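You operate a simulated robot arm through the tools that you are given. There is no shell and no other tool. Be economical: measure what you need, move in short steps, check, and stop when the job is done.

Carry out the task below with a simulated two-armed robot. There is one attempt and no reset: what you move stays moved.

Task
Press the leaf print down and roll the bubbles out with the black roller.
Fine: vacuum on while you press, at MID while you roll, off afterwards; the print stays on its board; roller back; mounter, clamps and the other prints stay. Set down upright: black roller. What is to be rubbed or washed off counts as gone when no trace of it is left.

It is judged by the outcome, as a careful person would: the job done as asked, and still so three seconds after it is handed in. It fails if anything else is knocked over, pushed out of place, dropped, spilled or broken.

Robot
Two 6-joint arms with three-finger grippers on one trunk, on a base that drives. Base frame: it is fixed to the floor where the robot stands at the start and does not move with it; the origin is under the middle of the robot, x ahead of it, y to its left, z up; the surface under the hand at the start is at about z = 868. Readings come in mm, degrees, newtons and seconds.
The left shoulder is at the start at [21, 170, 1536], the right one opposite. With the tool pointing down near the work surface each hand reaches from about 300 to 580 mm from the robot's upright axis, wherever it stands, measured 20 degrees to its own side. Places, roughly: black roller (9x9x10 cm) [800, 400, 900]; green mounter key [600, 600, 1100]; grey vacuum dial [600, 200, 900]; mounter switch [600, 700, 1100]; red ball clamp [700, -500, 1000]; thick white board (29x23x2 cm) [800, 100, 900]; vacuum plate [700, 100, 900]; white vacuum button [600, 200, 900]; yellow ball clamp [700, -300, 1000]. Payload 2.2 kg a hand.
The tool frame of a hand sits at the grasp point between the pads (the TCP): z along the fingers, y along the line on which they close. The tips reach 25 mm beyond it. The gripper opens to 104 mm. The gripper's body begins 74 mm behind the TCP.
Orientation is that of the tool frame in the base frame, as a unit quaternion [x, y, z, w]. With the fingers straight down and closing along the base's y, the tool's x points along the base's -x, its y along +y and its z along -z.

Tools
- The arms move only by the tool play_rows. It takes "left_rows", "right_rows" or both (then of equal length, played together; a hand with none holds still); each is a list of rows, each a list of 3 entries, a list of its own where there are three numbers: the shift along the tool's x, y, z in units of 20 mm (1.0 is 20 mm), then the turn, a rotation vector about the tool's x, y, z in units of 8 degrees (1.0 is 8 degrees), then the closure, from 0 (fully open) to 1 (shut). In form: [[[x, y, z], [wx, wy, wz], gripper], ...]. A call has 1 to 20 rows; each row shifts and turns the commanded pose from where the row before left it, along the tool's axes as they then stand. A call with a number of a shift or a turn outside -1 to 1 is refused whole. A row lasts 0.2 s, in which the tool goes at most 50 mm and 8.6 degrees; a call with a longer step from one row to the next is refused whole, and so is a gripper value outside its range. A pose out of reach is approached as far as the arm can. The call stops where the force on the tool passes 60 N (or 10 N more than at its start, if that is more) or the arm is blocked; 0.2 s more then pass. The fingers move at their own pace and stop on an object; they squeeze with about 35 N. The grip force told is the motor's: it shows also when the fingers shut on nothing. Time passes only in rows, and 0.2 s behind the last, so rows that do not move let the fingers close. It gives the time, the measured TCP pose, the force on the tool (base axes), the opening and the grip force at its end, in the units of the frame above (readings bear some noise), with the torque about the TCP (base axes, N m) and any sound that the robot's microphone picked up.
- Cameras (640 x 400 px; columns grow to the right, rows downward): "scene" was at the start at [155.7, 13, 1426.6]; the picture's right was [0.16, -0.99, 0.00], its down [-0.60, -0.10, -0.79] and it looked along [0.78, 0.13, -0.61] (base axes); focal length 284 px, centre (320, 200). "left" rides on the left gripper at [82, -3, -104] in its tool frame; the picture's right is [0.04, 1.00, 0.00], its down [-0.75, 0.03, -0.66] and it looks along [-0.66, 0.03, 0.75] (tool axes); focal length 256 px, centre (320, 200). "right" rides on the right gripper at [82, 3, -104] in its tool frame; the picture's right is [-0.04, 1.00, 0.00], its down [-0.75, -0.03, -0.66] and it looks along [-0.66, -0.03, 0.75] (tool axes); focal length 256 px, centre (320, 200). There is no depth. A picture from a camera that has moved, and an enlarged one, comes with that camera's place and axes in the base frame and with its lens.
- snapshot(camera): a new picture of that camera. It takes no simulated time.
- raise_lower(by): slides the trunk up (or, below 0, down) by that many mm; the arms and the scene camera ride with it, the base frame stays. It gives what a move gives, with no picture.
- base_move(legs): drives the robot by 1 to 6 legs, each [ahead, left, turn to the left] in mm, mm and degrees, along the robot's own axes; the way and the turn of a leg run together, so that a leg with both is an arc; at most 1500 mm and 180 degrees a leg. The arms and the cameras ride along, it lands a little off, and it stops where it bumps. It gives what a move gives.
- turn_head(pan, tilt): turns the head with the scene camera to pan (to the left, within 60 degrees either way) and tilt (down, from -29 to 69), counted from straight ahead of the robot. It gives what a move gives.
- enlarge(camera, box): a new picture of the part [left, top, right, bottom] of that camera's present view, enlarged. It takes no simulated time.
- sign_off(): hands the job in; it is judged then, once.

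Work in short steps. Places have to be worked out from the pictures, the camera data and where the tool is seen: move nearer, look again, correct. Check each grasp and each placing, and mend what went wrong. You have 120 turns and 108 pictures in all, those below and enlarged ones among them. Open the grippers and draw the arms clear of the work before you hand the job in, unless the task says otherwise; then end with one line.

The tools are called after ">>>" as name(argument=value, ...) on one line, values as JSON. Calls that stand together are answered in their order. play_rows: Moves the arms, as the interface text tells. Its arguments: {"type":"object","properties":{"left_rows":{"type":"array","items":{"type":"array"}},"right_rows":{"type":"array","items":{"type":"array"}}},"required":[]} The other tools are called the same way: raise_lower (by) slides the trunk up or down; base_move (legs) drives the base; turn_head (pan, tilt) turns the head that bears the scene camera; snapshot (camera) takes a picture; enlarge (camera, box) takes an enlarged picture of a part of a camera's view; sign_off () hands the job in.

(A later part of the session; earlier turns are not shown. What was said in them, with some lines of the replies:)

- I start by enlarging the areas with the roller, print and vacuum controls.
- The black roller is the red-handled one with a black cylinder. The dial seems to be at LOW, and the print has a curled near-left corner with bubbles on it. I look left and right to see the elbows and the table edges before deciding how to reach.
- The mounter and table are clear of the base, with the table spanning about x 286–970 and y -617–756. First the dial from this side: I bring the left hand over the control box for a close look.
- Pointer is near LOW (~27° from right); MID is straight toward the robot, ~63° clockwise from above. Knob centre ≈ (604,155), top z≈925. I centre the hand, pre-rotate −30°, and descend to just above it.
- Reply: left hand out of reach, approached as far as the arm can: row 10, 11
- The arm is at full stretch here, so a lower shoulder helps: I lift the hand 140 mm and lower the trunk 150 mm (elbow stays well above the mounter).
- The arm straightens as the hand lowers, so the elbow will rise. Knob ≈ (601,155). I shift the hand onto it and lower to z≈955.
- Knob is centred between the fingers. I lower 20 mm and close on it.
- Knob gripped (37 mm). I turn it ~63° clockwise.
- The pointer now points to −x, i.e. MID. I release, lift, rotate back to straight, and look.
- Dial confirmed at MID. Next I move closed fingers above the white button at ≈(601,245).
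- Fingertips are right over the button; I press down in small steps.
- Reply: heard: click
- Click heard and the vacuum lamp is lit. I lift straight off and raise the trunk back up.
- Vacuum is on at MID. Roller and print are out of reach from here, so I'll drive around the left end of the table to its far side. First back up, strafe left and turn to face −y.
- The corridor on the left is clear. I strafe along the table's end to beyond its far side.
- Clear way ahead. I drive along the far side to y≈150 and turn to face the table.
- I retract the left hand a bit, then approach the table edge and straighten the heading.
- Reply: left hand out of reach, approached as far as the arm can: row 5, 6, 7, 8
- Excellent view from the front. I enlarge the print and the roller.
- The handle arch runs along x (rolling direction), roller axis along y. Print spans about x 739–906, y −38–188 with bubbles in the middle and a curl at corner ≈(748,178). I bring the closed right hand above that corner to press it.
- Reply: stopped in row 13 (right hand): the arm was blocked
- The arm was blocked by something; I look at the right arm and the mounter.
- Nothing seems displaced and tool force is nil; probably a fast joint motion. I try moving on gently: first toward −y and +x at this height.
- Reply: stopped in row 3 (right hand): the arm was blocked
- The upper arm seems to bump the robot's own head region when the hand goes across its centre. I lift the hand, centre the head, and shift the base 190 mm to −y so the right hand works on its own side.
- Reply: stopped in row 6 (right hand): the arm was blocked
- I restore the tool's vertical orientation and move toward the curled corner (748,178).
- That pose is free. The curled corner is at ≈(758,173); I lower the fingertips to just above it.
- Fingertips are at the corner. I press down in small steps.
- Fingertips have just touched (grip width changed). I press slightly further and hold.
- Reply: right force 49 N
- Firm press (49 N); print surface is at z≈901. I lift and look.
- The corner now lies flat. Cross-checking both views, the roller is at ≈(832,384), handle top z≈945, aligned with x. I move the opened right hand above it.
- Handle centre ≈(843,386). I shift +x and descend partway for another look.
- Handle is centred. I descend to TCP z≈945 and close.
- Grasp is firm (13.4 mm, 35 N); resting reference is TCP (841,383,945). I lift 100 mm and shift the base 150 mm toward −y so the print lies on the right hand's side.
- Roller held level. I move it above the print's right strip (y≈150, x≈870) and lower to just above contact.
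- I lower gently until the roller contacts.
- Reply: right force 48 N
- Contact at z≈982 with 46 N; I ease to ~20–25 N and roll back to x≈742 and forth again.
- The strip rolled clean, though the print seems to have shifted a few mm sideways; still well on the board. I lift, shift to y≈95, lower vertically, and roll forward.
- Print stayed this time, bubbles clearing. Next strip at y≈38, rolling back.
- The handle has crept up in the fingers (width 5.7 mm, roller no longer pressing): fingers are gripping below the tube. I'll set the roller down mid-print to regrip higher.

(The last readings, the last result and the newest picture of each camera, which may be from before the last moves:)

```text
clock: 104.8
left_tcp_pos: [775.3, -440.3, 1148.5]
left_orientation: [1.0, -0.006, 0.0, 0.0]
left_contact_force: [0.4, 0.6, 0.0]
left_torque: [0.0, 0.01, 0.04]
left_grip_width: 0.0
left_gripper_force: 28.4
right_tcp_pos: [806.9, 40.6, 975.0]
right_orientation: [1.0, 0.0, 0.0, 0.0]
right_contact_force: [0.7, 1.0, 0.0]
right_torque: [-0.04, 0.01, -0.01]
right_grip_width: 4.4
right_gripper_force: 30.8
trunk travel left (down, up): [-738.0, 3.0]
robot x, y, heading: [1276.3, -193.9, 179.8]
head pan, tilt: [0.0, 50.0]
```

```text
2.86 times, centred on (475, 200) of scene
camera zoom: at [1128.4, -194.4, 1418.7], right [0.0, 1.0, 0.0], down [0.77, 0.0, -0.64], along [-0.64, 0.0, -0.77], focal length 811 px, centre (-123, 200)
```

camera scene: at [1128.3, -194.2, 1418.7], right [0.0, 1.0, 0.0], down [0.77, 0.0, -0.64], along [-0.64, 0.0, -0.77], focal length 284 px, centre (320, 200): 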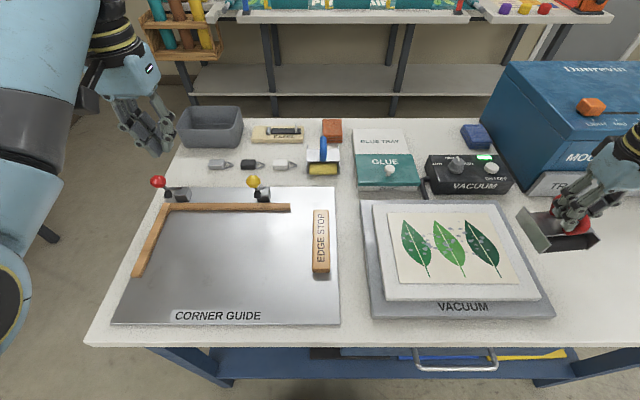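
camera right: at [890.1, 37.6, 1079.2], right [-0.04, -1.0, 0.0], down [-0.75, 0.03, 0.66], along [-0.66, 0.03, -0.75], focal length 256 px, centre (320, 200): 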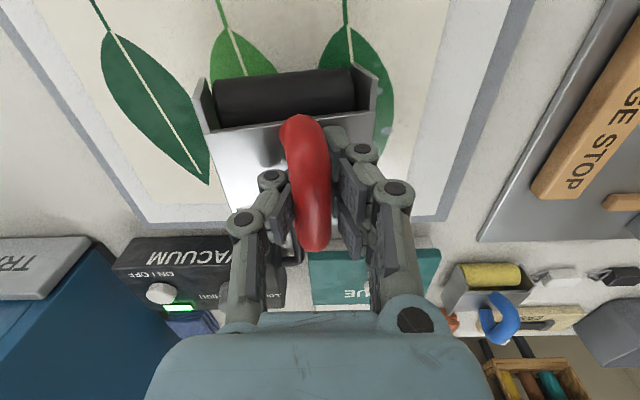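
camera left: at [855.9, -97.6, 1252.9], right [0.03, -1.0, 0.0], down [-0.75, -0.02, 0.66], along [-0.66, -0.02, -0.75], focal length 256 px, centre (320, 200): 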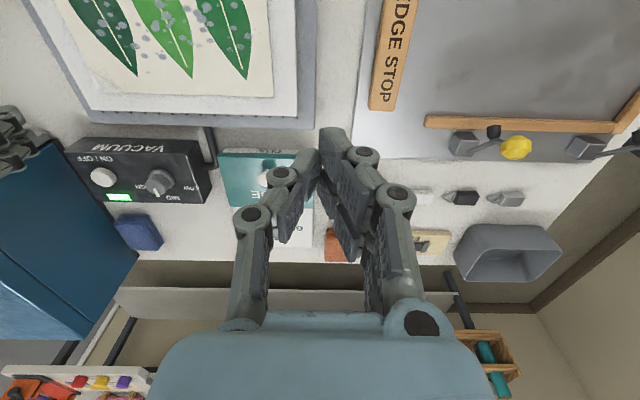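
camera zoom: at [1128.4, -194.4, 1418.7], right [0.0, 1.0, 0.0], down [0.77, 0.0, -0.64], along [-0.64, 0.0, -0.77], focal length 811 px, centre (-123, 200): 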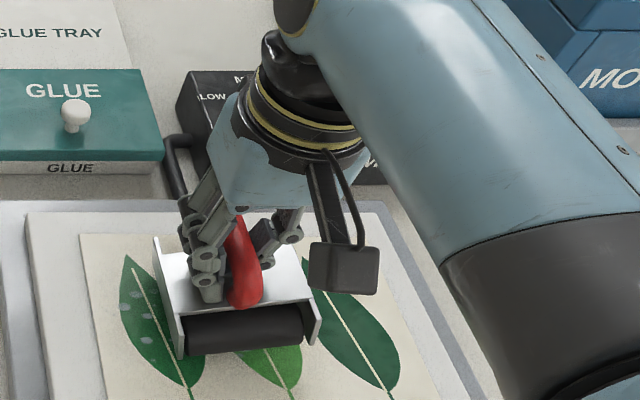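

Weight now rests on the board (0 N). I open the fingers and look.

>>> play_rows(right_rows=[[[0, 0, 0], [0, 0, 0], 0.5], [[0, 0, 0], [0, 0, 0], 0.5], [[0, 0, 0], [0, 0, 0], 0.5]])

>>> snapshot(camera="right")

>>> enlarge(camera="scene", box=[390, 130, 560, 270])

```text
clock: 105.7
left_tcp_pos: [775.3, -440.8, 1149.2]
left_orientation: [1.0, -0.007, 0.001, 0.0]
left_contact_force: [-0.3, 0.4, -1.3]
left_torque: [-0.01, -0.03, -0.05]
left_grip_width: 0.2
left_gripper_force: 27.9
right_tcp_pos: [806.3, 40.1, 975.2]
right_orientation: [1.0, 0.0, 0.0, 0.0]
right_contact_force: [0.1, 0.8, 1.4]
right_torque: [-0.01, 0.0, 0.01]
right_grip_width: 53.0
right_gripper_force: 0.8
trunk travel left (down, up): [-738.0, 3.0]
robot x, y, heading: [1277.1, -195.3, 179.9]
head pan, tilt: [0.0, 50.0]
```

```text
47 pictures are left
camera right: at [890.1, 37.6, 1079.3], right [-0.04, -1.0, 0.0], down [-0.75, 0.03, 0.66], along [-0.66, 0.03, -0.75], focal length 256 px, centre (320, 200)
```

right: 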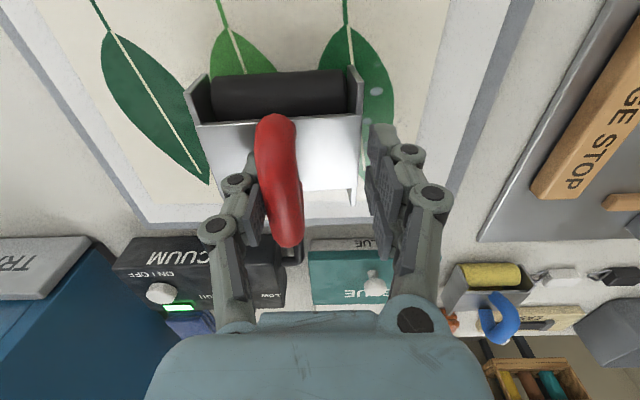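

```text
2.86 times, centred on (475, 200) of scene
camera zoom: at [1128.5, -194.4, 1418.7], right [0.0, 1.0, 0.0], down [0.77, 0.0, -0.64], along [-0.64, 0.0, -0.77], focal length 811 px, centre (-123, 200)
```

zoom: 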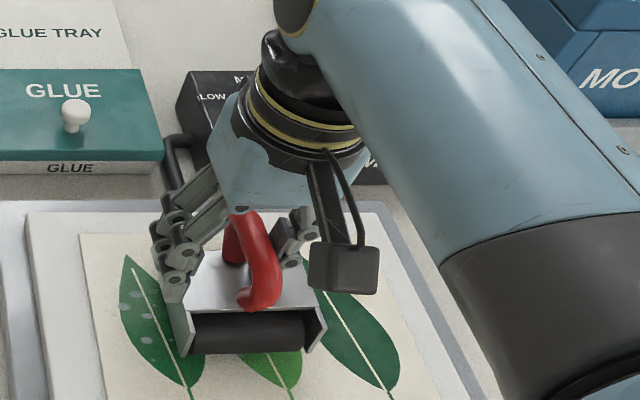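

The roller stands upright. The handle top is ~100 mm above its base, so I gripped too low; I raise 15 mm, centre on the handle (+y 18, +x 8) and regrip.

>>> play_rows(right_rows=[[[0.2, -0.45, -0.4], [0, 0, 0], 0.5], [[0.2, -0.45, -0.35], [0, 0, 0], 0.5]])

>>> snapshot(camera="right")

```text
clock: 106.2
left_tcp_pos: [774.8, -439.2, 1149.6]
left_orientation: [1.0, -0.006, 0.0, 0.001]
left_contact_force: [0.2, 0.3, -0.3]
left_torque: [0.01, -0.01, 0.0]
left_grip_width: 0.1
left_gripper_force: 28.6
right_tcp_pos: [815.6, 58.3, 990.8]
right_orientation: [1.0, 0.0, 0.0, 0.0]
right_contact_force: [1.1, 0.3, 0.0]
right_torque: [-0.02, -0.02, 0.03]
right_grip_width: 52.1
right_gripper_force: 0.1
trunk travel left (down, up): [-738.0, 3.0]
robot x, y, heading: [1276.7, -195.2, 179.8]
head pan, tilt: [0.0, 50.0]
```

```text
45 pictures are left
camera right: at [898.4, 55.2, 1094.6], right [-0.04, -1.0, 0.0], down [-0.75, 0.03, 0.66], along [-0.66, 0.03, -0.75], focal length 256 px, centre (320, 200)
```

right: 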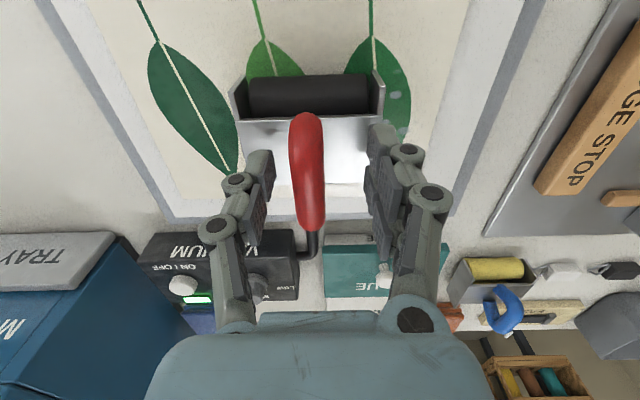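

Nearly centred; small correction then close.

>>> play_rows(right_rows=[[[0.2, -0.25, 0], [0, 0, 0], 0.5], [[0, 0, 0], [0, 0, 0], 1], [[0, 0, 0], [0, 0, 0], 1], [[0, 0, 0], [0, 0, 0], 1]])

>>> snapshot(camera="right")

```text
clock: 107.2
left_tcp_pos: [776.2, -440.9, 1149.2]
left_orientation: [1.0, -0.006, 0.0, -0.001]
left_contact_force: [0.3, 0.0, -0.6]
left_torque: [0.0, -0.01, -0.02]
left_grip_width: 0.0
left_gripper_force: 28.4
right_tcp_pos: [819.1, 62.3, 990.8]
right_orientation: [1.0, 0.0, 0.0, 0.001]
right_contact_force: [0.9, -1.7, 3.6]
right_torque: [-0.47, -0.07, -0.03]
right_grip_width: 15.2
right_gripper_force: 34.9
trunk travel left (down, up): [-738.0, 3.0]
robot x, y, heading: [1279.8, -194.2, 179.5]
head pan, tilt: [0.0, 50.0]
```

```text
44 pictures are left
camera right: at [902.1, 59.0, 1095.0], right [-0.04, -1.0, 0.0], down [-0.75, 0.03, 0.66], along [-0.66, 0.03, -0.75], focal length 256 px, centre (320, 200)
```

right: 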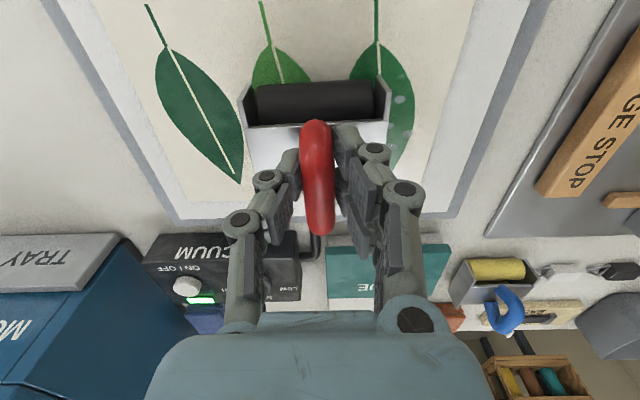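

Good grip at 15 mm. I lift, move to y≈14, x≈870, lower and roll back over the left strip.

>>> play_rows(right_rows=[[[0, 0, -0.6], [0, 0, 0], 1], [[0.85, 0.8, 0], [0, 0, 0], 1], [[0.85, 0.8, 0], [0, 0, 0], 1], [[0.85, 0.8, 0], [0, 0, 0], 1], [[0, 0, 0.4], [0, 0, 0], 1], [[0, 0, 0.2], [0, 0, 0], 1], [[0, 0, 0.1], [0, 0, 0], 1], [[-0.6, 0, 0], [0, 0, 0], 1], [[-0.7, 0, 0], [0, 0, 0], 1], [[-0.7, 0, 0], [0, 0, 0], 1], [[-0.7, 0, 0], [0, 0, 0], 1], [[-0.7, 0, 0], [0, 0, 0], 1], [[-0.7, 0, 0], [0, 0, 0], 1], [[-0.7, 0, 0], [0, 0, 0], 1], [[-0.8, 0, 0], [0, 0, 0], 1], [[-0.8, 0, 0], [0, 0, 0], 1]])

>>> enlarge(camera="scene", box=[350, 130, 630, 340])

>>> snapshot(camera="right")

```text
clock: 110.7
left_tcp_pos: [775.4, -442.1, 1147.6]
left_orientation: [1.0, -0.005, 0.0, -0.001]
left_contact_force: [0.0, 0.0, -1.0]
left_torque: [-0.01, -0.04, 0.01]
left_grip_width: 0.2
left_gripper_force: 28.5
right_tcp_pos: [741.6, 14.5, 988.4]
right_orientation: [1.0, 0.0, 0.0, -0.001]
right_contact_force: [1.4, -8.5, 10.2]
right_torque: [-0.73, -0.31, -0.15]
right_grip_width: 15.6
right_gripper_force: 34.7
trunk travel left (down, up): [-738.0, 3.0]
robot x, y, heading: [1275.5, -195.1, 180.1]
head pan, tilt: [0.0, 50.0]
```

```text
1.90 times, centred on (490, 235) of scene
camera zoom: at [1128.7, -196.3, 1418.8], right [0.0, 1.0, 0.0], down [0.77, 0.0, -0.64], along [-0.64, 0.0, -0.77], focal length 540 px, centre (-4, 133)
```

zoom: 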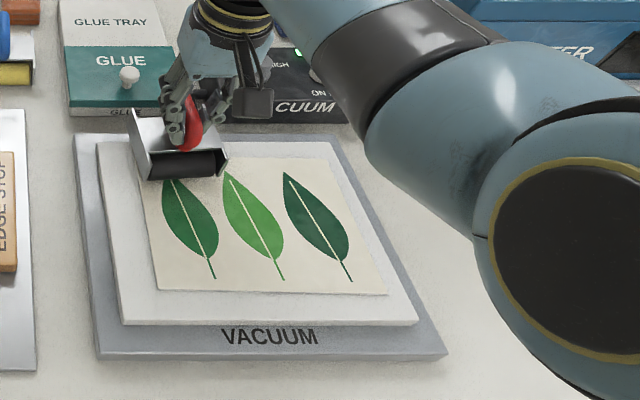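

```text
42 pictures are left
camera right: at [825.3, 11.2, 1092.1], right [-0.04, -1.0, 0.0], down [-0.75, 0.03, 0.66], along [-0.66, 0.03, -0.75], focal length 256 px, centre (320, 200)
```

right: 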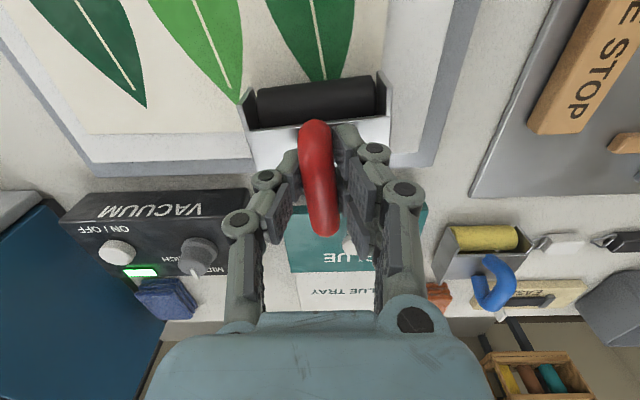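

Bubbles appear gone. I lift off and check the whole print closely.

>>> play_rows(right_rows=[[[0, 0, -0.6], [0, 0, 0], 1], [[0, 0, -0.9], [0, 0, 0], 1], [[0, 0, -0.9], [0, 0, 0], 1], [[0.8, -0.9, -0.3], [0, 0, 0], 1], [[0.8, -0.9, 0], [0, 0, 0], 1], [[0.8, -0.9, 0], [0, 0, 0], 1], [[0.8, -0.9, 0], [0, 0, 0], 1], [[0.8, -0.9, 0], [0, 0, 0], 1], [[0.5, -0.9, 0], [0, 0, 0], 1], [[0, -0.9, 0], [0, 0, 0], 1], [[0, -0.9, 0], [0, 0, 0], 1], [[0, -0.9, 0], [0, 0, 0], 1], [[0, -0.9, 0], [0, 0, 0], 1]])

>>> enlarge(camera="scene", box=[360, 190, 540, 310])

>>> enlarge(camera="right", box=[320, 0, 640, 200])

```text
clock: 113.5
left_tcp_pos: [775.4, -438.2, 1146.9]
left_orientation: [1.0, -0.006, 0.0, 0.0]
left_contact_force: [0.0, -1.0, -0.6]
left_torque: [0.02, 0.01, 0.0]
left_grip_width: 0.0
left_gripper_force: 28.2
right_tcp_pos: [831.8, 196.1, 1040.5]
right_orientation: [1.0, 0.0, 0.0, 0.001]
right_contact_force: [0.2, 0.1, -3.7]
right_torque: [0.01, -0.03, 0.0]
right_grip_width: 13.6
right_gripper_force: 35.1
trunk travel left (down, up): [-738.0, 3.0]
robot x, y, heading: [1277.8, -194.8, 179.6]
head pan, tilt: [0.0, 50.0]
```

```text
3.33 times, centred on (450, 250) of scene
camera zoom: at [1128.3, -193.6, 1418.7], right [0.0, 1.0, 0.0], down [0.77, 0.0, -0.64], along [-0.64, 0.0, -0.77], focal length 946 px, centre (-113, 33)
```

zoom: 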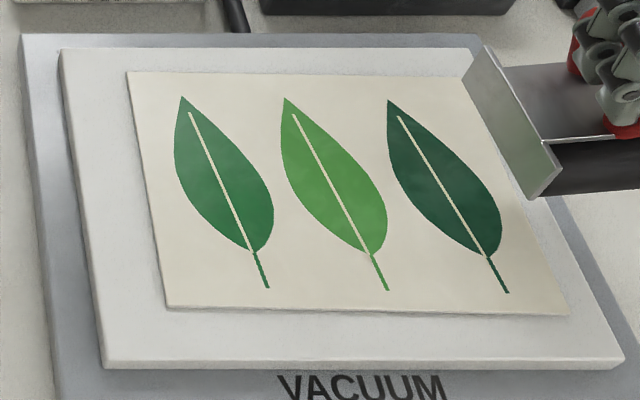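

```text
2.00 times, centred on (480, 100) of right
camera zoom: at [915.5, 193.3, 1145.3], right [-0.04, -1.0, 0.0], down [-0.75, 0.03, 0.66], along [-0.66, 0.03, -0.76], focal length 512 px, centre (0, 400)
```

zoom: 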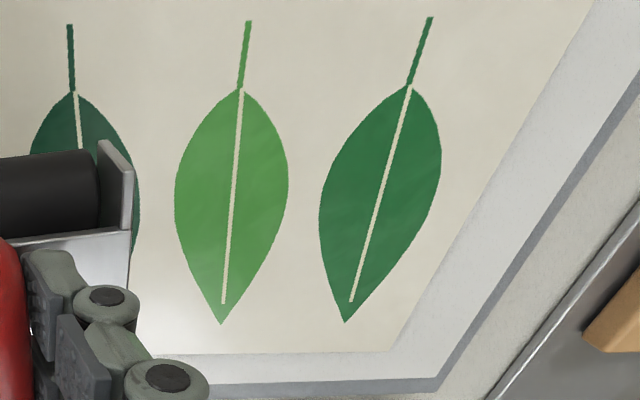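

Print is clean, flat and still on the board. I drive back 150 mm to +y and move the roller above its original spot.

>>> base_move(legs=[[0, -150, 0]])

>>> play_rows(right_rows=[[[0.3, -0.95, 0], [0, 0, 0], 1], [[0.15, -0.85, 0], [0, 0, 0], 1], [[0, 0, 0.9], [0, 0, 0], 1], [[0, 0, 0.9], [0, 0, 0], 1], [[0, 0, 0.9], [0, 0, 0], 1]])

>>> snapshot(camera="right")

>>> snapshot(camera="scene")

```text
clock: 114.8
left_tcp_pos: [775.5, -289.5, 1147.8]
left_orientation: [1.0, -0.007, -0.001, 0.0]
left_contact_force: [-0.2, 0.6, 0.4]
left_torque: [0.01, 0.02, -0.02]
left_grip_width: 0.0
left_gripper_force: 28.9
right_tcp_pos: [832.8, 345.5, 1042.5]
right_orientation: [1.0, -0.001, 0.0, 0.001]
right_contact_force: [-1.3, -0.4, -3.1]
right_torque: [0.0, -0.04, -0.02]
right_grip_width: 13.8
right_gripper_force: 34.7
trunk travel left (down, up): [-738.0, 3.0]
robot x, y, heading: [1276.0, -47.8, 179.9]
head pan, tilt: [0.0, 50.0]
```

```text
clock: 116.0
left_tcp_pos: [776.0, -289.7, 1148.6]
left_orientation: [1.0, -0.007, 0.0, -0.001]
left_contact_force: [1.0, -0.2, 0.3]
left_torque: [-0.04, -0.02, 0.0]
left_grip_width: 0.0
left_gripper_force: 28.4
right_tcp_pos: [840.9, 380.9, 987.7]
right_orientation: [1.0, -0.001, 0.0, 0.001]
right_contact_force: [-0.2, 0.7, -3.2]
right_torque: [-0.01, -0.04, 0.01]
right_grip_width: 13.5
right_gripper_force: 35.1
trunk travel left (down, up): [-738.0, 3.0]
robot x, y, heading: [1278.8, -43.0, 179.6]
head pan, tilt: [0.0, 50.0]
```

```text
39 pictures are left
camera right: at [924.8, 377.6, 1091.7], right [-0.04, -1.0, 0.0], down [-0.75, 0.03, 0.66], along [-0.66, 0.03, -0.75], focal length 256 px, centre (320, 200)
```

right: 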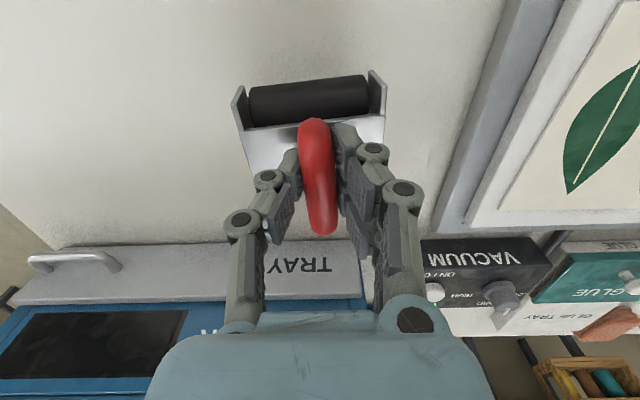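

```text
38 pictures are left
camera scene: at [1128.3, -44.8, 1418.6], right [0.0, 1.0, 0.0], down [0.77, 0.0, -0.64], along [-0.64, 0.0, -0.77], focal length 284 px, centre (320, 200)
```

scene: 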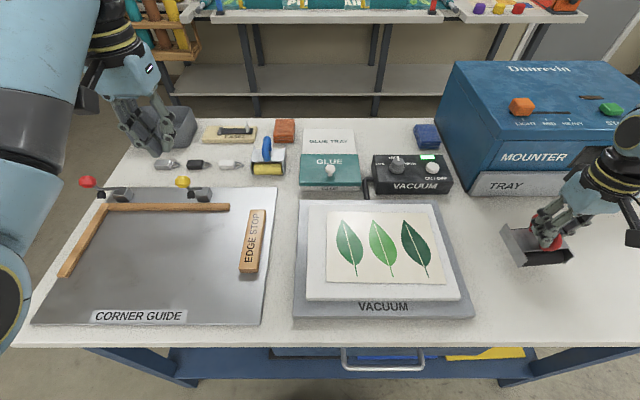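

Over its original spot. I lower gently to contact.

>>> play_rows(right_rows=[[[0, 0, 0.8], [0, 0, 0], 1], [[0, 0, 0.3], [0, 0, 0], 1], [[0, 0, 0.15], [0, 0, 0], 1], [[0, 0, 0.1], [0, 0, 0], 1], [[0, 0, 0], [0, 0, 0], 1]])

```text
clock: 117.2
left_tcp_pos: [774.7, -289.7, 1147.5]
left_orientation: [1.0, -0.007, 0.0, 0.0]
left_contact_force: [-0.1, 0.3, -0.2]
left_torque: [0.04, 0.01, -0.01]
left_grip_width: 0.0
left_gripper_force: 28.2
right_tcp_pos: [843.3, 380.7, 962.4]
right_orientation: [1.0, -0.001, 0.0, 0.001]
right_contact_force: [0.2, -0.6, -2.6]
right_torque: [-0.06, -0.04, 0.01]
right_grip_width: 13.6
right_gripper_force: 35.3
trunk travel left (down, up): [-738.0, 3.0]
robot x, y, heading: [1277.1, -45.9, 179.6]
head pan, tilt: [0.0, 50.0]
```

>>> play_rows(right_rows=[[[0, 0, 0.1], [0, 0, 0], 1], [[0, 0, 0.1], [0, 0, 0], 1], [[0, 0, 0], [0, 0, 0], 1]])

```text
clock: 118.0
left_tcp_pos: [774.3, -291.2, 1148.7]
left_orientation: [1.0, -0.007, 0.0, 0.0]
left_contact_force: [0.4, 0.2, 0.5]
left_torque: [0.02, 0.0, 0.01]
left_grip_width: 0.0
left_gripper_force: 28.7
right_tcp_pos: [843.4, 381.0, 957.5]
right_orientation: [1.0, -0.001, 0.0, 0.002]
right_contact_force: [0.6, -0.3, -2.5]
right_torque: [0.0, 0.01, -0.02]
right_grip_width: 13.4
right_gripper_force: 34.6
trunk travel left (down, up): [-738.0, 3.0]
robot x, y, heading: [1276.9, -44.1, 179.6]
head pan, tilt: [0.0, 50.0]
```

Still hanging (−2.5 N); I keep lowering in 2 mm steps.

>>> play_rows(right_rows=[[[0, 0, 0.1], [0, 0, 0], 1], [[0, 0, 0.1], [0, 0, 0], 1], [[0, 0, 0], [0, 0, 0], 1]])

```text
clock: 118.8
left_tcp_pos: [774.9, -290.6, 1148.6]
left_orientation: [1.0, -0.007, 0.0, -0.001]
left_contact_force: [-0.2, -0.3, -0.6]
left_torque: [-0.01, 0.02, -0.01]
left_grip_width: 0.1
left_gripper_force: 28.6
right_tcp_pos: [842.9, 380.6, 954.3]
right_orientation: [1.0, -0.002, 0.0, 0.002]
right_contact_force: [0.5, -0.4, -2.6]
right_torque: [-0.03, -0.01, 0.02]
right_grip_width: 13.4
right_gripper_force: 35.1
trunk travel left (down, up): [-738.0, 3.0]
robot x, y, heading: [1275.3, -45.7, 179.6]
head pan, tilt: [0.0, 50.0]
```

>>> play_rows(right_rows=[[[0, 0, 0.1], [0, 0, 0], 1], [[0, 0, 0.1], [0, 0, 0], 1], [[0, 0, 0.05], [0, 0, 0], 1], [[0, 0, 0], [0, 0, 0], 1]])

>>> snapshot(camera="right")

>>> enlarge(camera="scene", box=[460, 130, 640, 290])

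```text
clock: 119.8
left_tcp_pos: [776.2, -291.8, 1148.6]
left_orientation: [1.0, -0.007, -0.001, -0.001]
left_contact_force: [0.4, -0.2, -0.4]
left_torque: [-0.02, 0.0, 0.03]
left_grip_width: 0.0
left_gripper_force: 28.7
right_tcp_pos: [843.1, 381.1, 949.7]
right_orientation: [1.0, -0.001, -0.001, -0.001]
right_contact_force: [-0.4, 3.6, 20.7]
right_torque: [-0.37, -0.37, 0.03]
right_grip_width: 13.8
right_gripper_force: 34.2
trunk travel left (down, up): [-738.0, 3.0]
robot x, y, heading: [1272.7, -45.3, 179.8]
head pan, tilt: [0.0, 50.0]
```

```text
37 pictures are left
camera right: at [925.6, 377.5, 1053.2], right [-0.04, -1.0, 0.0], down [-0.75, 0.03, 0.66], along [-0.66, 0.03, -0.75], focal length 256 px, centre (320, 200)
```

right: 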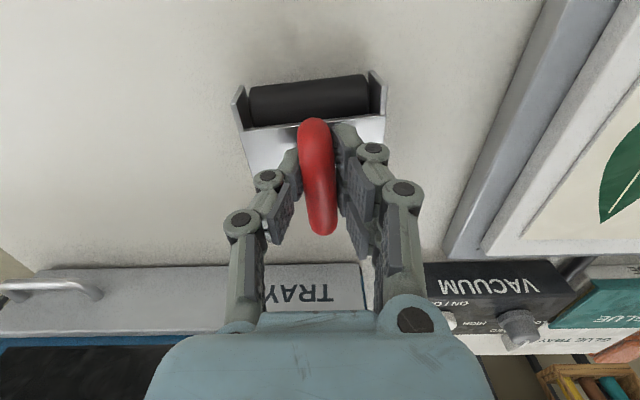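

```text
2.50 times, centred on (550, 210) of scene
camera zoom: at [1130.1, -46.1, 1419.0], right [0.0, 1.0, 0.0], down [0.77, 0.0, -0.64], along [-0.64, 0.0, -0.77], focal length 710 px, centre (-255, 175)
```

zoom: 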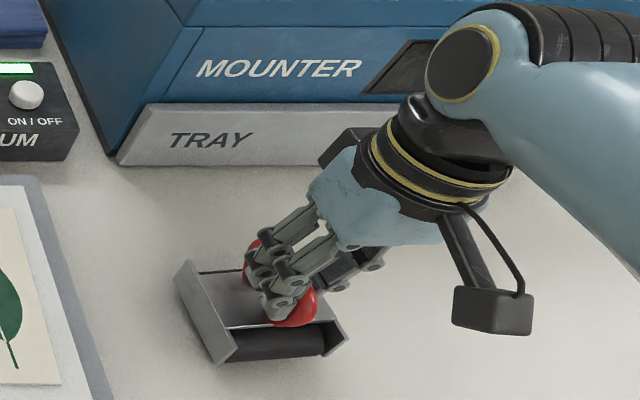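

Down on the table at the original place (20.7 N). I ease off, open and rise.

>>> play_rows(right_rows=[[[0, 0, -0.08], [0, 0, 0], 1], [[0, 0, 0], [0, 0, 0], 0.7], [[0, 0, 0], [0, 0, 0], 0.4], [[0, 0, 0], [0, 0, 0], 0.4], [[0, 0, 0], [0, 0, 0], 0.4]])

>>> snapshot(camera="right")

```text
clock: 121.0
left_tcp_pos: [776.2, -290.8, 1146.3]
left_orientation: [1.0, -0.007, 0.0, 0.001]
left_contact_force: [0.9, 1.0, -0.7]
left_torque: [-0.04, -0.01, 0.01]
left_grip_width: 0.1
left_gripper_force: 28.7
right_tcp_pos: [841.5, 379.7, 950.0]
right_orientation: [1.0, -0.001, 0.0, 0.002]
right_contact_force: [-1.0, -0.9, -0.9]
right_torque: [0.0, -0.03, -0.02]
right_grip_width: 62.4
right_gripper_force: 0.1
trunk travel left (down, up): [-738.0, 3.0]
robot x, y, heading: [1275.6, -43.3, 180.0]
head pan, tilt: [0.0, 50.0]
```

```text
35 pictures are left
camera right: at [925.6, 377.2, 1053.0], right [-0.04, -1.0, 0.0], down [-0.75, 0.03, 0.66], along [-0.66, 0.03, -0.75], focal length 256 px, centre (320, 200)
```

right: 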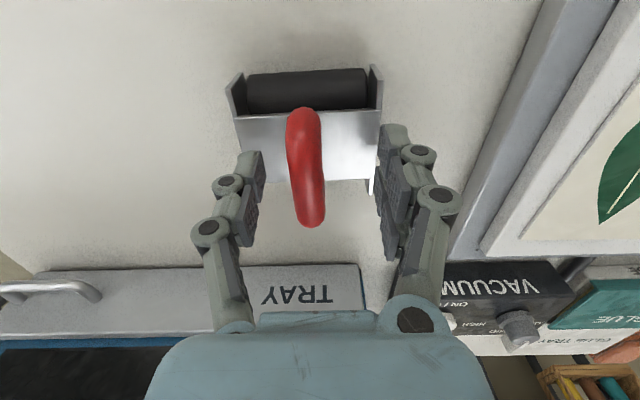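

Roller stands free. I rise straight up, then bring the hand toward the button and tilt the fingers 40° forward to extend the reach.

>>> play_rows(right_rows=[[[0, 0, -1], [0, 0, 0], 0.4], [[0, 0, -1], [0, 0, 0], 0.4], [[0, 0, -1], [0, 0, 0], 0.4], [[0, 0, -1], [0, 0, 0], 0.4], [[0, 0, -1], [0, 0, 0], 0.4], [[0, 0, -1], [0, 0, 0], 0.4], [[-0.95, 0.96, 0], [0, 0, 0], 1], [[-0.95, 0.96, 0], [0, 0, 0], 1], [[-0.95, 0.96, 0], [0, 0, 0], 1], [[-0.95, 0.96, 0], [0, 0, 0], 1], [[-0.95, 0.96, 0], [0, 0, 0], 1], [[-0.95, 0.96, 0], [0, 0, 0], 1], [[-0.95, 0.96, 0], [0, 0, 0], 1], [[0, 0, 0], [0, -1, 0], 1], [[0, 0, 0], [0, -1, 0], 1], [[0, 0, 0], [0, -1, 0], 1], [[0, 0, 0], [0, -1, 0], 1], [[0, 0, 0], [0, -1, 0], 1]])

>>> snapshot(camera="right")

>>> snapshot(camera="scene")

```text
clock: 124.8
left_tcp_pos: [774.4, -290.0, 1148.7]
left_orientation: [1.0, -0.007, 0.0, -0.001]
left_contact_force: [0.3, 0.1, -0.2]
left_torque: [-0.02, 0.0, -0.02]
left_grip_width: 0.0
left_gripper_force: 28.4
right_tcp_pos: [708.8, 246.8, 1070.9]
right_orientation: [0.939, -0.001, -0.343, 0.0]
right_contact_force: [0.0, -0.7, 0.4]
right_torque: [-0.01, -0.03, -0.01]
right_grip_width: 0.0
right_gripper_force: 28.6
trunk travel left (down, up): [-738.0, 3.0]
robot x, y, heading: [1274.9, -44.0, 179.7]
head pan, tilt: [0.0, 50.0]
```

```text
34 pictures are left
camera right: at [840.3, 243.8, 1096.8], right [-0.03, -1.0, 0.03], down [-0.15, 0.03, 0.99], along [-0.99, 0.03, -0.15], focal length 256 px, centre (320, 200)
```

right: 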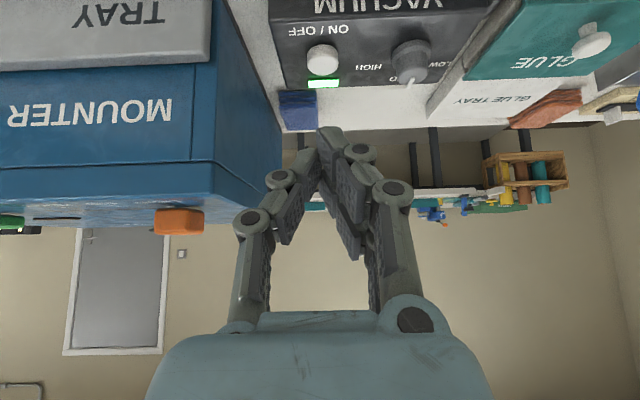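

```text
33 pictures are left
camera scene: at [1129.3, -45.4, 1418.8], right [0.0, 1.0, 0.0], down [0.77, 0.0, -0.64], along [-0.64, 0.0, -0.77], focal length 284 px, centre (320, 200)
```

scene: 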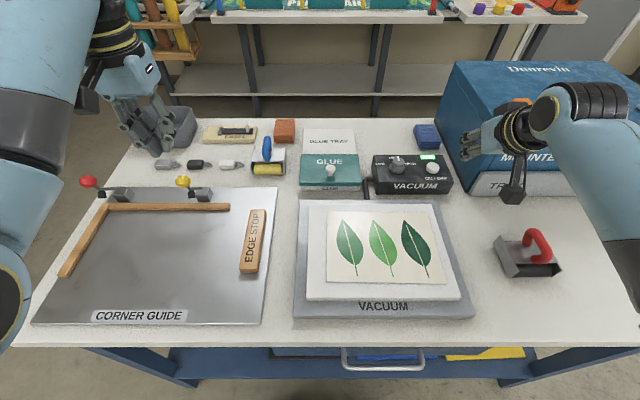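

Button still ahead at (601,245). Travelling 144 mm along the tilted finger axis puts the tips ~20 mm above it.

>>> play_rows(right_rows=[[[0, 0.1, 1], [0, 0, 0], 1], [[0, 0, 1], [0, 0, 0], 1], [[0, 0, 1], [0, 0, 0], 1], [[0, 0, 1], [0, 0, 0], 1], [[0, 0, 1], [0, 0, 0], 1], [[0, 0, 1], [0, 0, 0], 1], [[0, 0, 1], [0, 0, 0], 1]])

>>> snapshot(camera="right")

>>> enlarge(camera="scene", box=[340, 100, 540, 220])

```text
clock: 126.4
left_tcp_pos: [774.8, -290.6, 1148.1]
left_orientation: [1.0, -0.007, 0.0, 0.0]
left_contact_force: [0.2, 0.3, 0.0]
left_torque: [-0.02, -0.02, 0.02]
left_grip_width: 0.0
left_gripper_force: 28.2
right_tcp_pos: [617.8, 246.0, 964.2]
right_orientation: [0.94, 0.0, -0.342, 0.0]
right_contact_force: [-0.7, -0.1, -0.6]
right_torque: [0.02, 0.0, 0.0]
right_grip_width: 0.1
right_gripper_force: 27.9
trunk travel left (down, up): [-738.0, 3.0]
robot x, y, heading: [1275.8, -47.2, 179.6]
head pan, tilt: [0.0, 50.0]
```

```text
32 pictures are left
camera right: at [748.5, 241.7, 989.8], right [-0.03, -1.0, 0.03], down [-0.16, 0.03, 0.99], along [-0.99, 0.03, -0.16], focal length 256 px, centre (320, 200)
```

right: 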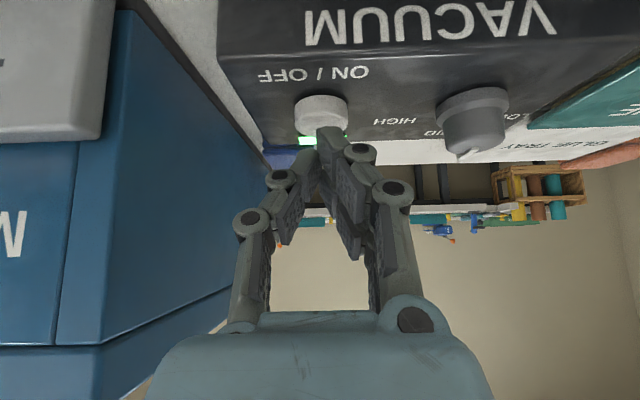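

```text
3.20 times, centred on (440, 160) of scene
camera zoom: at [1127.5, -45.5, 1418.6], right [0.0, 1.0, 0.0], down [0.77, 0.0, -0.64], along [-0.64, 0.0, -0.77], focal length 908 px, centre (-64, 328)
```

zoom: 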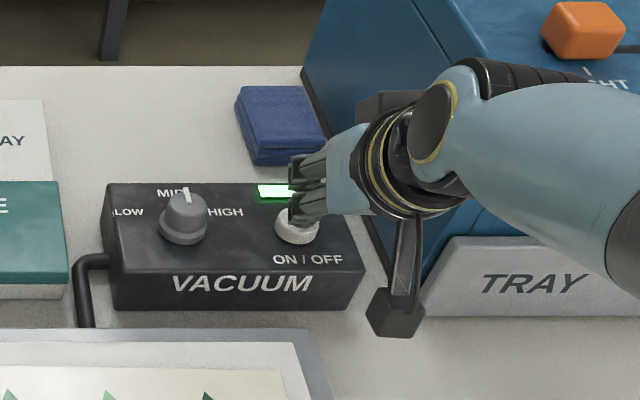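

Tips are over the button. I press straight down in small steps.

>>> play_rows(right_rows=[[[0.386, 0, 0.46], [0, 0, 0], 1], [[0.257, 0, 0.306], [0, 0, 0], 1], [[0.129, 0, 0.153], [0, 0, 0], 1], [[0.0645, 0, 0.077], [0, 0, 0], 1]])

>>> enlarge(camera="scene", box=[340, 100, 540, 220])

```text
clock: 127.4
left_tcp_pos: [774.4, -290.2, 1149.1]
left_orientation: [1.0, -0.006, -0.001, 0.0]
left_contact_force: [-0.5, -0.1, 0.2]
left_torque: [0.04, 0.0, -0.01]
left_grip_width: 0.0
left_gripper_force: 28.4
right_tcp_pos: [628.2, 248.6, 944.2]
right_orientation: [0.94, -0.001, -0.342, 0.001]
right_contact_force: [1.1, -0.6, 1.0]
right_torque: [-0.02, -0.02, 0.0]
right_grip_width: 0.0
right_gripper_force: 29.3
right hand out of reach, approached as far as the arm can: row 2, 3
trunk travel left (down, up): [-738.0, 3.0]
robot x, y, heading: [1276.0, -44.5, 179.9]
head pan, tilt: [0.0, 50.0]
```

```text
3.20 times, centred on (440, 160) of scene
camera zoom: at [1129.0, -45.5, 1418.7], right [0.0, 1.0, 0.0], down [0.77, 0.0, -0.64], along [-0.64, 0.0, -0.77], focal length 908 px, centre (-64, 328)
```

zoom: 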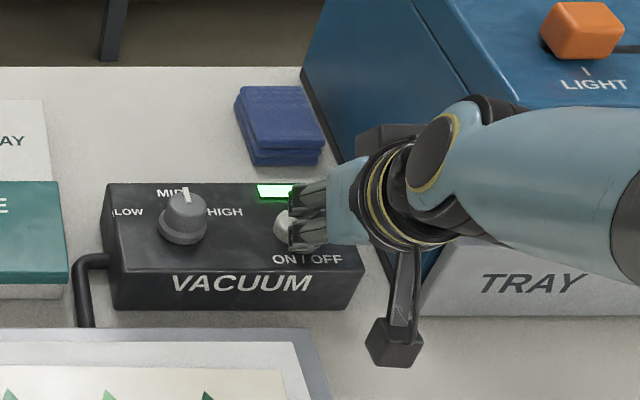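

The stretch ran out at this height; I lift 80 mm and lower the trunk 70 mm for more reach.

>>> play_rows(right_rows=[[[-0.643, 0, -0.766], [0, 0, 0], 1], [[-0.643, 0, -0.766], [0, 0, 0], 1], [[-0.643, 0, -0.766], [0, 0, 0], 1], [[-0.643, 0, -0.766], [0, 0, 0], 1], [[-0.32, 0, -0.38], [0, 0, 0], 1]])

>>> raise_lower(by=-70)

>>> snapshot(camera="right")

>>> snapshot(camera="scene")

```text
clock: 128.6
left_tcp_pos: [775.2, -290.8, 1149.0]
left_orientation: [1.0, -0.007, 0.0, 0.0]
left_contact_force: [0.1, 0.5, -0.1]
left_torque: [0.01, 0.0, -0.02]
left_grip_width: 0.0
left_gripper_force: 28.2
right_tcp_pos: [626.4, 249.4, 1033.4]
right_orientation: [0.94, -0.002, -0.342, -0.001]
right_contact_force: [0.5, -0.5, -0.5]
right_torque: [-0.04, -0.02, 0.04]
right_grip_width: 0.0
right_gripper_force: 28.1
trunk travel left (down, up): [-738.0, 3.0]
robot x, y, heading: [1278.9, -44.5, 179.8]
head pan, tilt: [0.0, 50.0]
```

```text
clock: 129.7
left_tcp_pos: [774.3, -290.2, 1078.1]
left_orientation: [1.0, -0.008, -0.001, 0.0]
left_contact_force: [0.8, -0.4, 0.2]
left_torque: [0.04, 0.03, 0.01]
left_grip_width: 0.3
left_gripper_force: 28.9
right_tcp_pos: [626.6, 249.6, 964.5]
right_orientation: [0.94, -0.001, -0.342, 0.001]
right_contact_force: [0.2, 0.6, 0.8]
right_torque: [0.0, -0.01, -0.02]
right_grip_width: 0.0
right_gripper_force: 28.7
trunk travel left (down, up): [-668.0, 73.0]
robot x, y, heading: [1276.3, -44.3, 179.7]
head pan, tilt: [0.0, 50.0]
```

```text
29 pictures are left
camera right: at [757.5, 245.4, 990.0], right [-0.03, -1.0, 0.03], down [-0.16, 0.03, 0.99], along [-0.99, 0.03, -0.16], focal length 256 px, centre (320, 200)
```

right: 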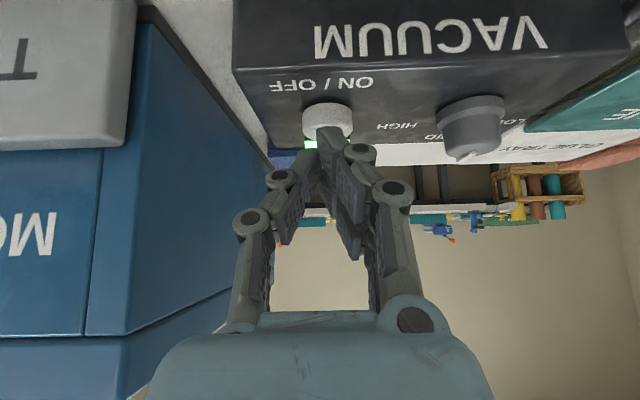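

```text
28 pictures are left
camera scene: at [1128.7, -45.4, 1348.7], right [0.0, 1.0, 0.0], down [0.77, 0.0, -0.64], along [-0.64, 0.0, -0.77], focal length 284 px, centre (320, 200)
```

scene: 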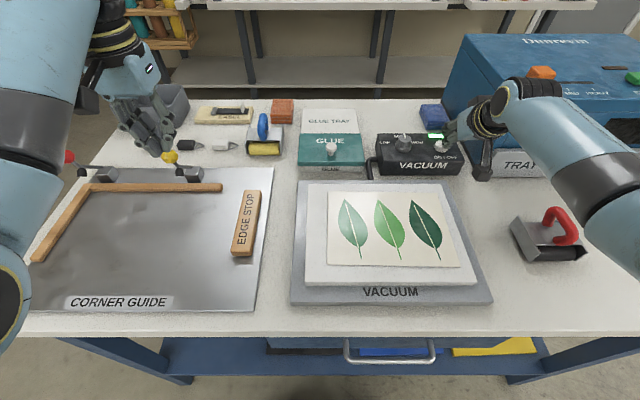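

I nudge −x 9 mm to centre on the button and press down.

>>> play_rows(right_rows=[[[-0.345, 0.2, 0.29], [0, 0, 0], 1], [[0.386, 0, 0.46], [0, 0, 0], 1], [[0.257, 0, 0.306], [0, 0, 0], 1], [[0.129, 0, 0.153], [0, 0, 0], 1], [[0.129, 0, 0.153], [0, 0, 0], 1]])

>>> enlarge(camera="scene", box=[340, 90, 540, 210])

```text
clock: 130.9
left_tcp_pos: [779.7, -291.4, 1080.1]
left_orientation: [1.0, -0.008, -0.002, -0.001]
left_contact_force: [0.2, 0.2, 0.1]
left_torque: [-0.01, 0.01, -0.01]
left_grip_width: 0.0
left_gripper_force: 28.3
right_tcp_pos: [617.3, 245.0, 942.9]
right_orientation: [0.937, -0.001, -0.349, 0.0]
right_contact_force: [9.7, -1.0, 37.0]
right_torque: [-0.2, -0.24, 0.04]
right_grip_width: 0.0
right_gripper_force: 28.4
trunk travel left (down, up): [-668.0, 73.0]
robot x, y, heading: [1278.5, -44.5, 179.7]
head pan, tilt: [0.0, 50.0]
heard: click
```

```text
3.20 times, centred on (440, 150) of scene
camera zoom: at [1133.8, -47.1, 1349.5], right [0.0, 1.0, 0.0], down [0.76, 0.0, -0.65], along [-0.65, 0.0, -0.76], focal length 908 px, centre (-64, 360)
```

zoom: 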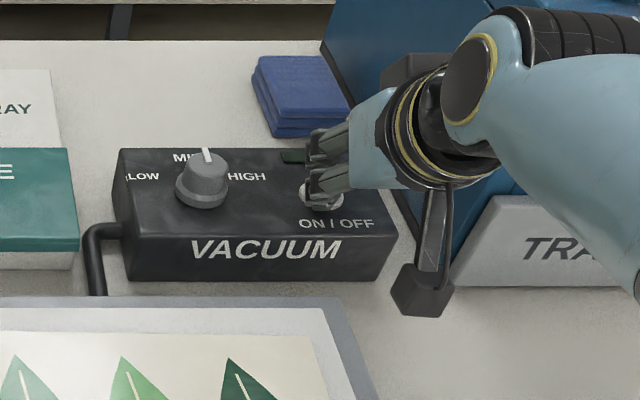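

Click heard and the lamp is off. I lift straight up and retreat along the finger axis.

>>> play_rows(right_rows=[[[-0.643, 0, -0.766], [0, 0, 0], 1], [[-0.643, 0, -0.766], [0, 0, 0], 1], [[0, 0, -1], [0, 0, 0], 1], [[0, 0, -1], [0, 0, 0], 1], [[0, 0, -1], [0, 0, 0], 1], [[0, 0, -1], [0, 0, 0], 1], [[0, 0, -1], [0, 0, 0], 1], [[0, 0, -1], [0, 0, 0], 1]])

>>> raise_lower(by=70)

>>> snapshot(camera="scene")

>>> enlarge(camera="scene", box=[290, 140, 490, 310])

```text
clock: 132.7
left_tcp_pos: [775.7, -291.0, 1077.6]
left_orientation: [1.0, -0.007, -0.001, 0.001]
left_contact_force: [-0.3, 0.8, 0.2]
left_torque: [-0.01, 0.01, 0.0]
left_grip_width: 0.0
left_gripper_force: 28.2
right_tcp_pos: [693.6, 245.0, 1066.9]
right_orientation: [0.939, -0.002, -0.343, 0.0]
right_contact_force: [-0.2, 0.1, -0.3]
right_torque: [0.03, 0.03, -0.01]
right_grip_width: 0.2
right_gripper_force: 28.4
trunk travel left (down, up): [-668.0, 73.0]
robot x, y, heading: [1278.1, -47.7, 179.7]
head pan, tilt: [0.0, 50.0]
```

```text
clock: 133.8
left_tcp_pos: [775.2, -290.5, 1147.6]
left_orientation: [1.0, -0.007, 0.0, 0.0]
left_contact_force: [0.5, -0.2, -0.6]
left_torque: [0.02, -0.01, -0.01]
left_grip_width: 0.0
left_gripper_force: 28.0
right_tcp_pos: [694.1, 244.7, 1137.2]
right_orientation: [0.94, -0.001, -0.342, 0.0]
right_contact_force: [0.1, 1.0, 0.7]
right_torque: [0.01, -0.02, -0.03]
right_grip_width: 0.0
right_gripper_force: 28.7
trunk travel left (down, up): [-738.0, 3.0]
robot x, y, heading: [1278.7, -48.3, 179.9]
head pan, tilt: [0.0, 50.0]
```

```text
26 pictures are left
camera scene: at [1128.6, -45.3, 1418.6], right [0.0, 1.0, 0.0], down [0.77, 0.0, -0.64], along [-0.64, 0.0, -0.77], focal length 284 px, centre (320, 200)
```

scene: 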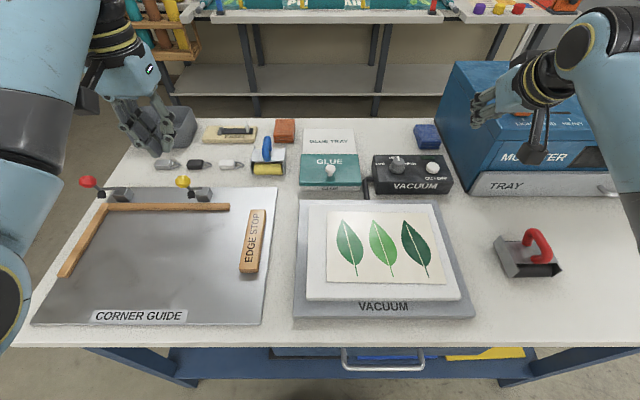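

```text
2.35 times, centred on (390, 225) of scene
camera zoom: at [1128.6, -45.3, 1418.6], right [0.0, 1.0, 0.0], down [0.77, 0.0, -0.64], along [-0.64, 0.0, -0.77], focal length 668 px, centre (155, 141)
```

zoom: 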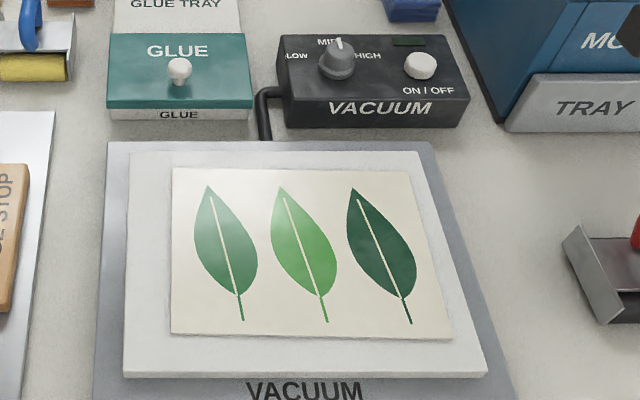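

Vacuum off, print flat, clean and on its board, roller upright in its place. I back away from the table and open the grippers.

>>> base_move(legs=[[-450, 0, 0]])

>>> play_rows(left_rows=[[[0, 0, 0], [0, 0, 0], 0], [[0, 0, 0], [0, 0, 0], 0], [[0, 0, 0], [0, 0, 0], 0], [[0, 0, 0], [0, 0, 0], 0]], right_rows=[[[0, 0, 0], [0, 0, 0], 0], [[0, 0, 0], [0, 0, 0], 0], [[0, 0, 0], [0, 0, 0], 0], [[0, 0, 0], [0, 0, 0], 0]])

>>> snapshot(camera="scene")

```text
clock: 136.5
left_tcp_pos: [1232.0, -293.1, 1148.0]
left_orientation: [1.0, -0.006, 0.0, 0.0]
left_contact_force: [0.3, 0.1, 0.7]
left_torque: [-0.01, 0.01, 0.0]
left_grip_width: 0.1
left_gripper_force: 28.9
right_tcp_pos: [1149.4, 241.7, 1136.6]
right_orientation: [0.94, 0.001, -0.342, 0.001]
right_contact_force: [0.0, 0.0, -0.8]
right_torque: [0.05, 0.0, 0.04]
right_grip_width: 0.0
right_gripper_force: 28.5
trunk travel left (down, up): [-738.0, 3.0]
robot x, y, heading: [1732.1, -47.5, -179.8]
head pan, tilt: [0.0, 50.0]
```

```text
clock: 137.5
left_tcp_pos: [1232.7, -293.2, 1148.4]
left_orientation: [1.0, -0.005, -0.001, 0.0]
left_contact_force: [-0.2, -0.4, -0.5]
left_torque: [-0.01, -0.02, -0.02]
left_grip_width: 104.0
left_gripper_force: 0.0
right_tcp_pos: [1150.0, 241.2, 1137.8]
right_orientation: [0.94, 0.002, -0.342, 0.001]
right_contact_force: [0.0, 0.7, 0.3]
right_torque: [0.01, 0.02, -0.01]
right_grip_width: 104.0
right_gripper_force: 0.1
trunk travel left (down, up): [-738.0, 3.0]
robot x, y, heading: [1729.4, -43.1, -179.9]
head pan, tilt: [0.0, 50.0]
```

```text
24 pictures are left
camera scene: at [1584.8, -46.3, 1418.7], right [0.0, 1.0, 0.0], down [0.77, 0.0, -0.64], along [-0.64, 0.0, -0.77], focal length 284 px, centre (320, 200)
```

scene: 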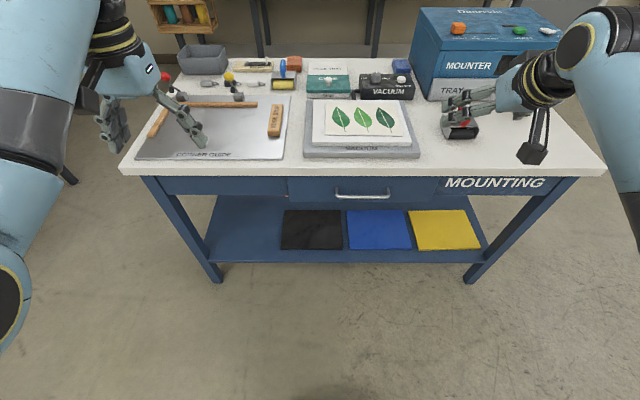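

Everything is in place and both arms are clear, so I hand the job in.

>>> sign_off()

```text
The job is handed in.
```

The leaf print is pressed flat with its bubbles rolled out and is still on its board, about 9 mm to one side of where it started. The vacuum is off with the dial left at MID, and the black roller stands upright back in its place.
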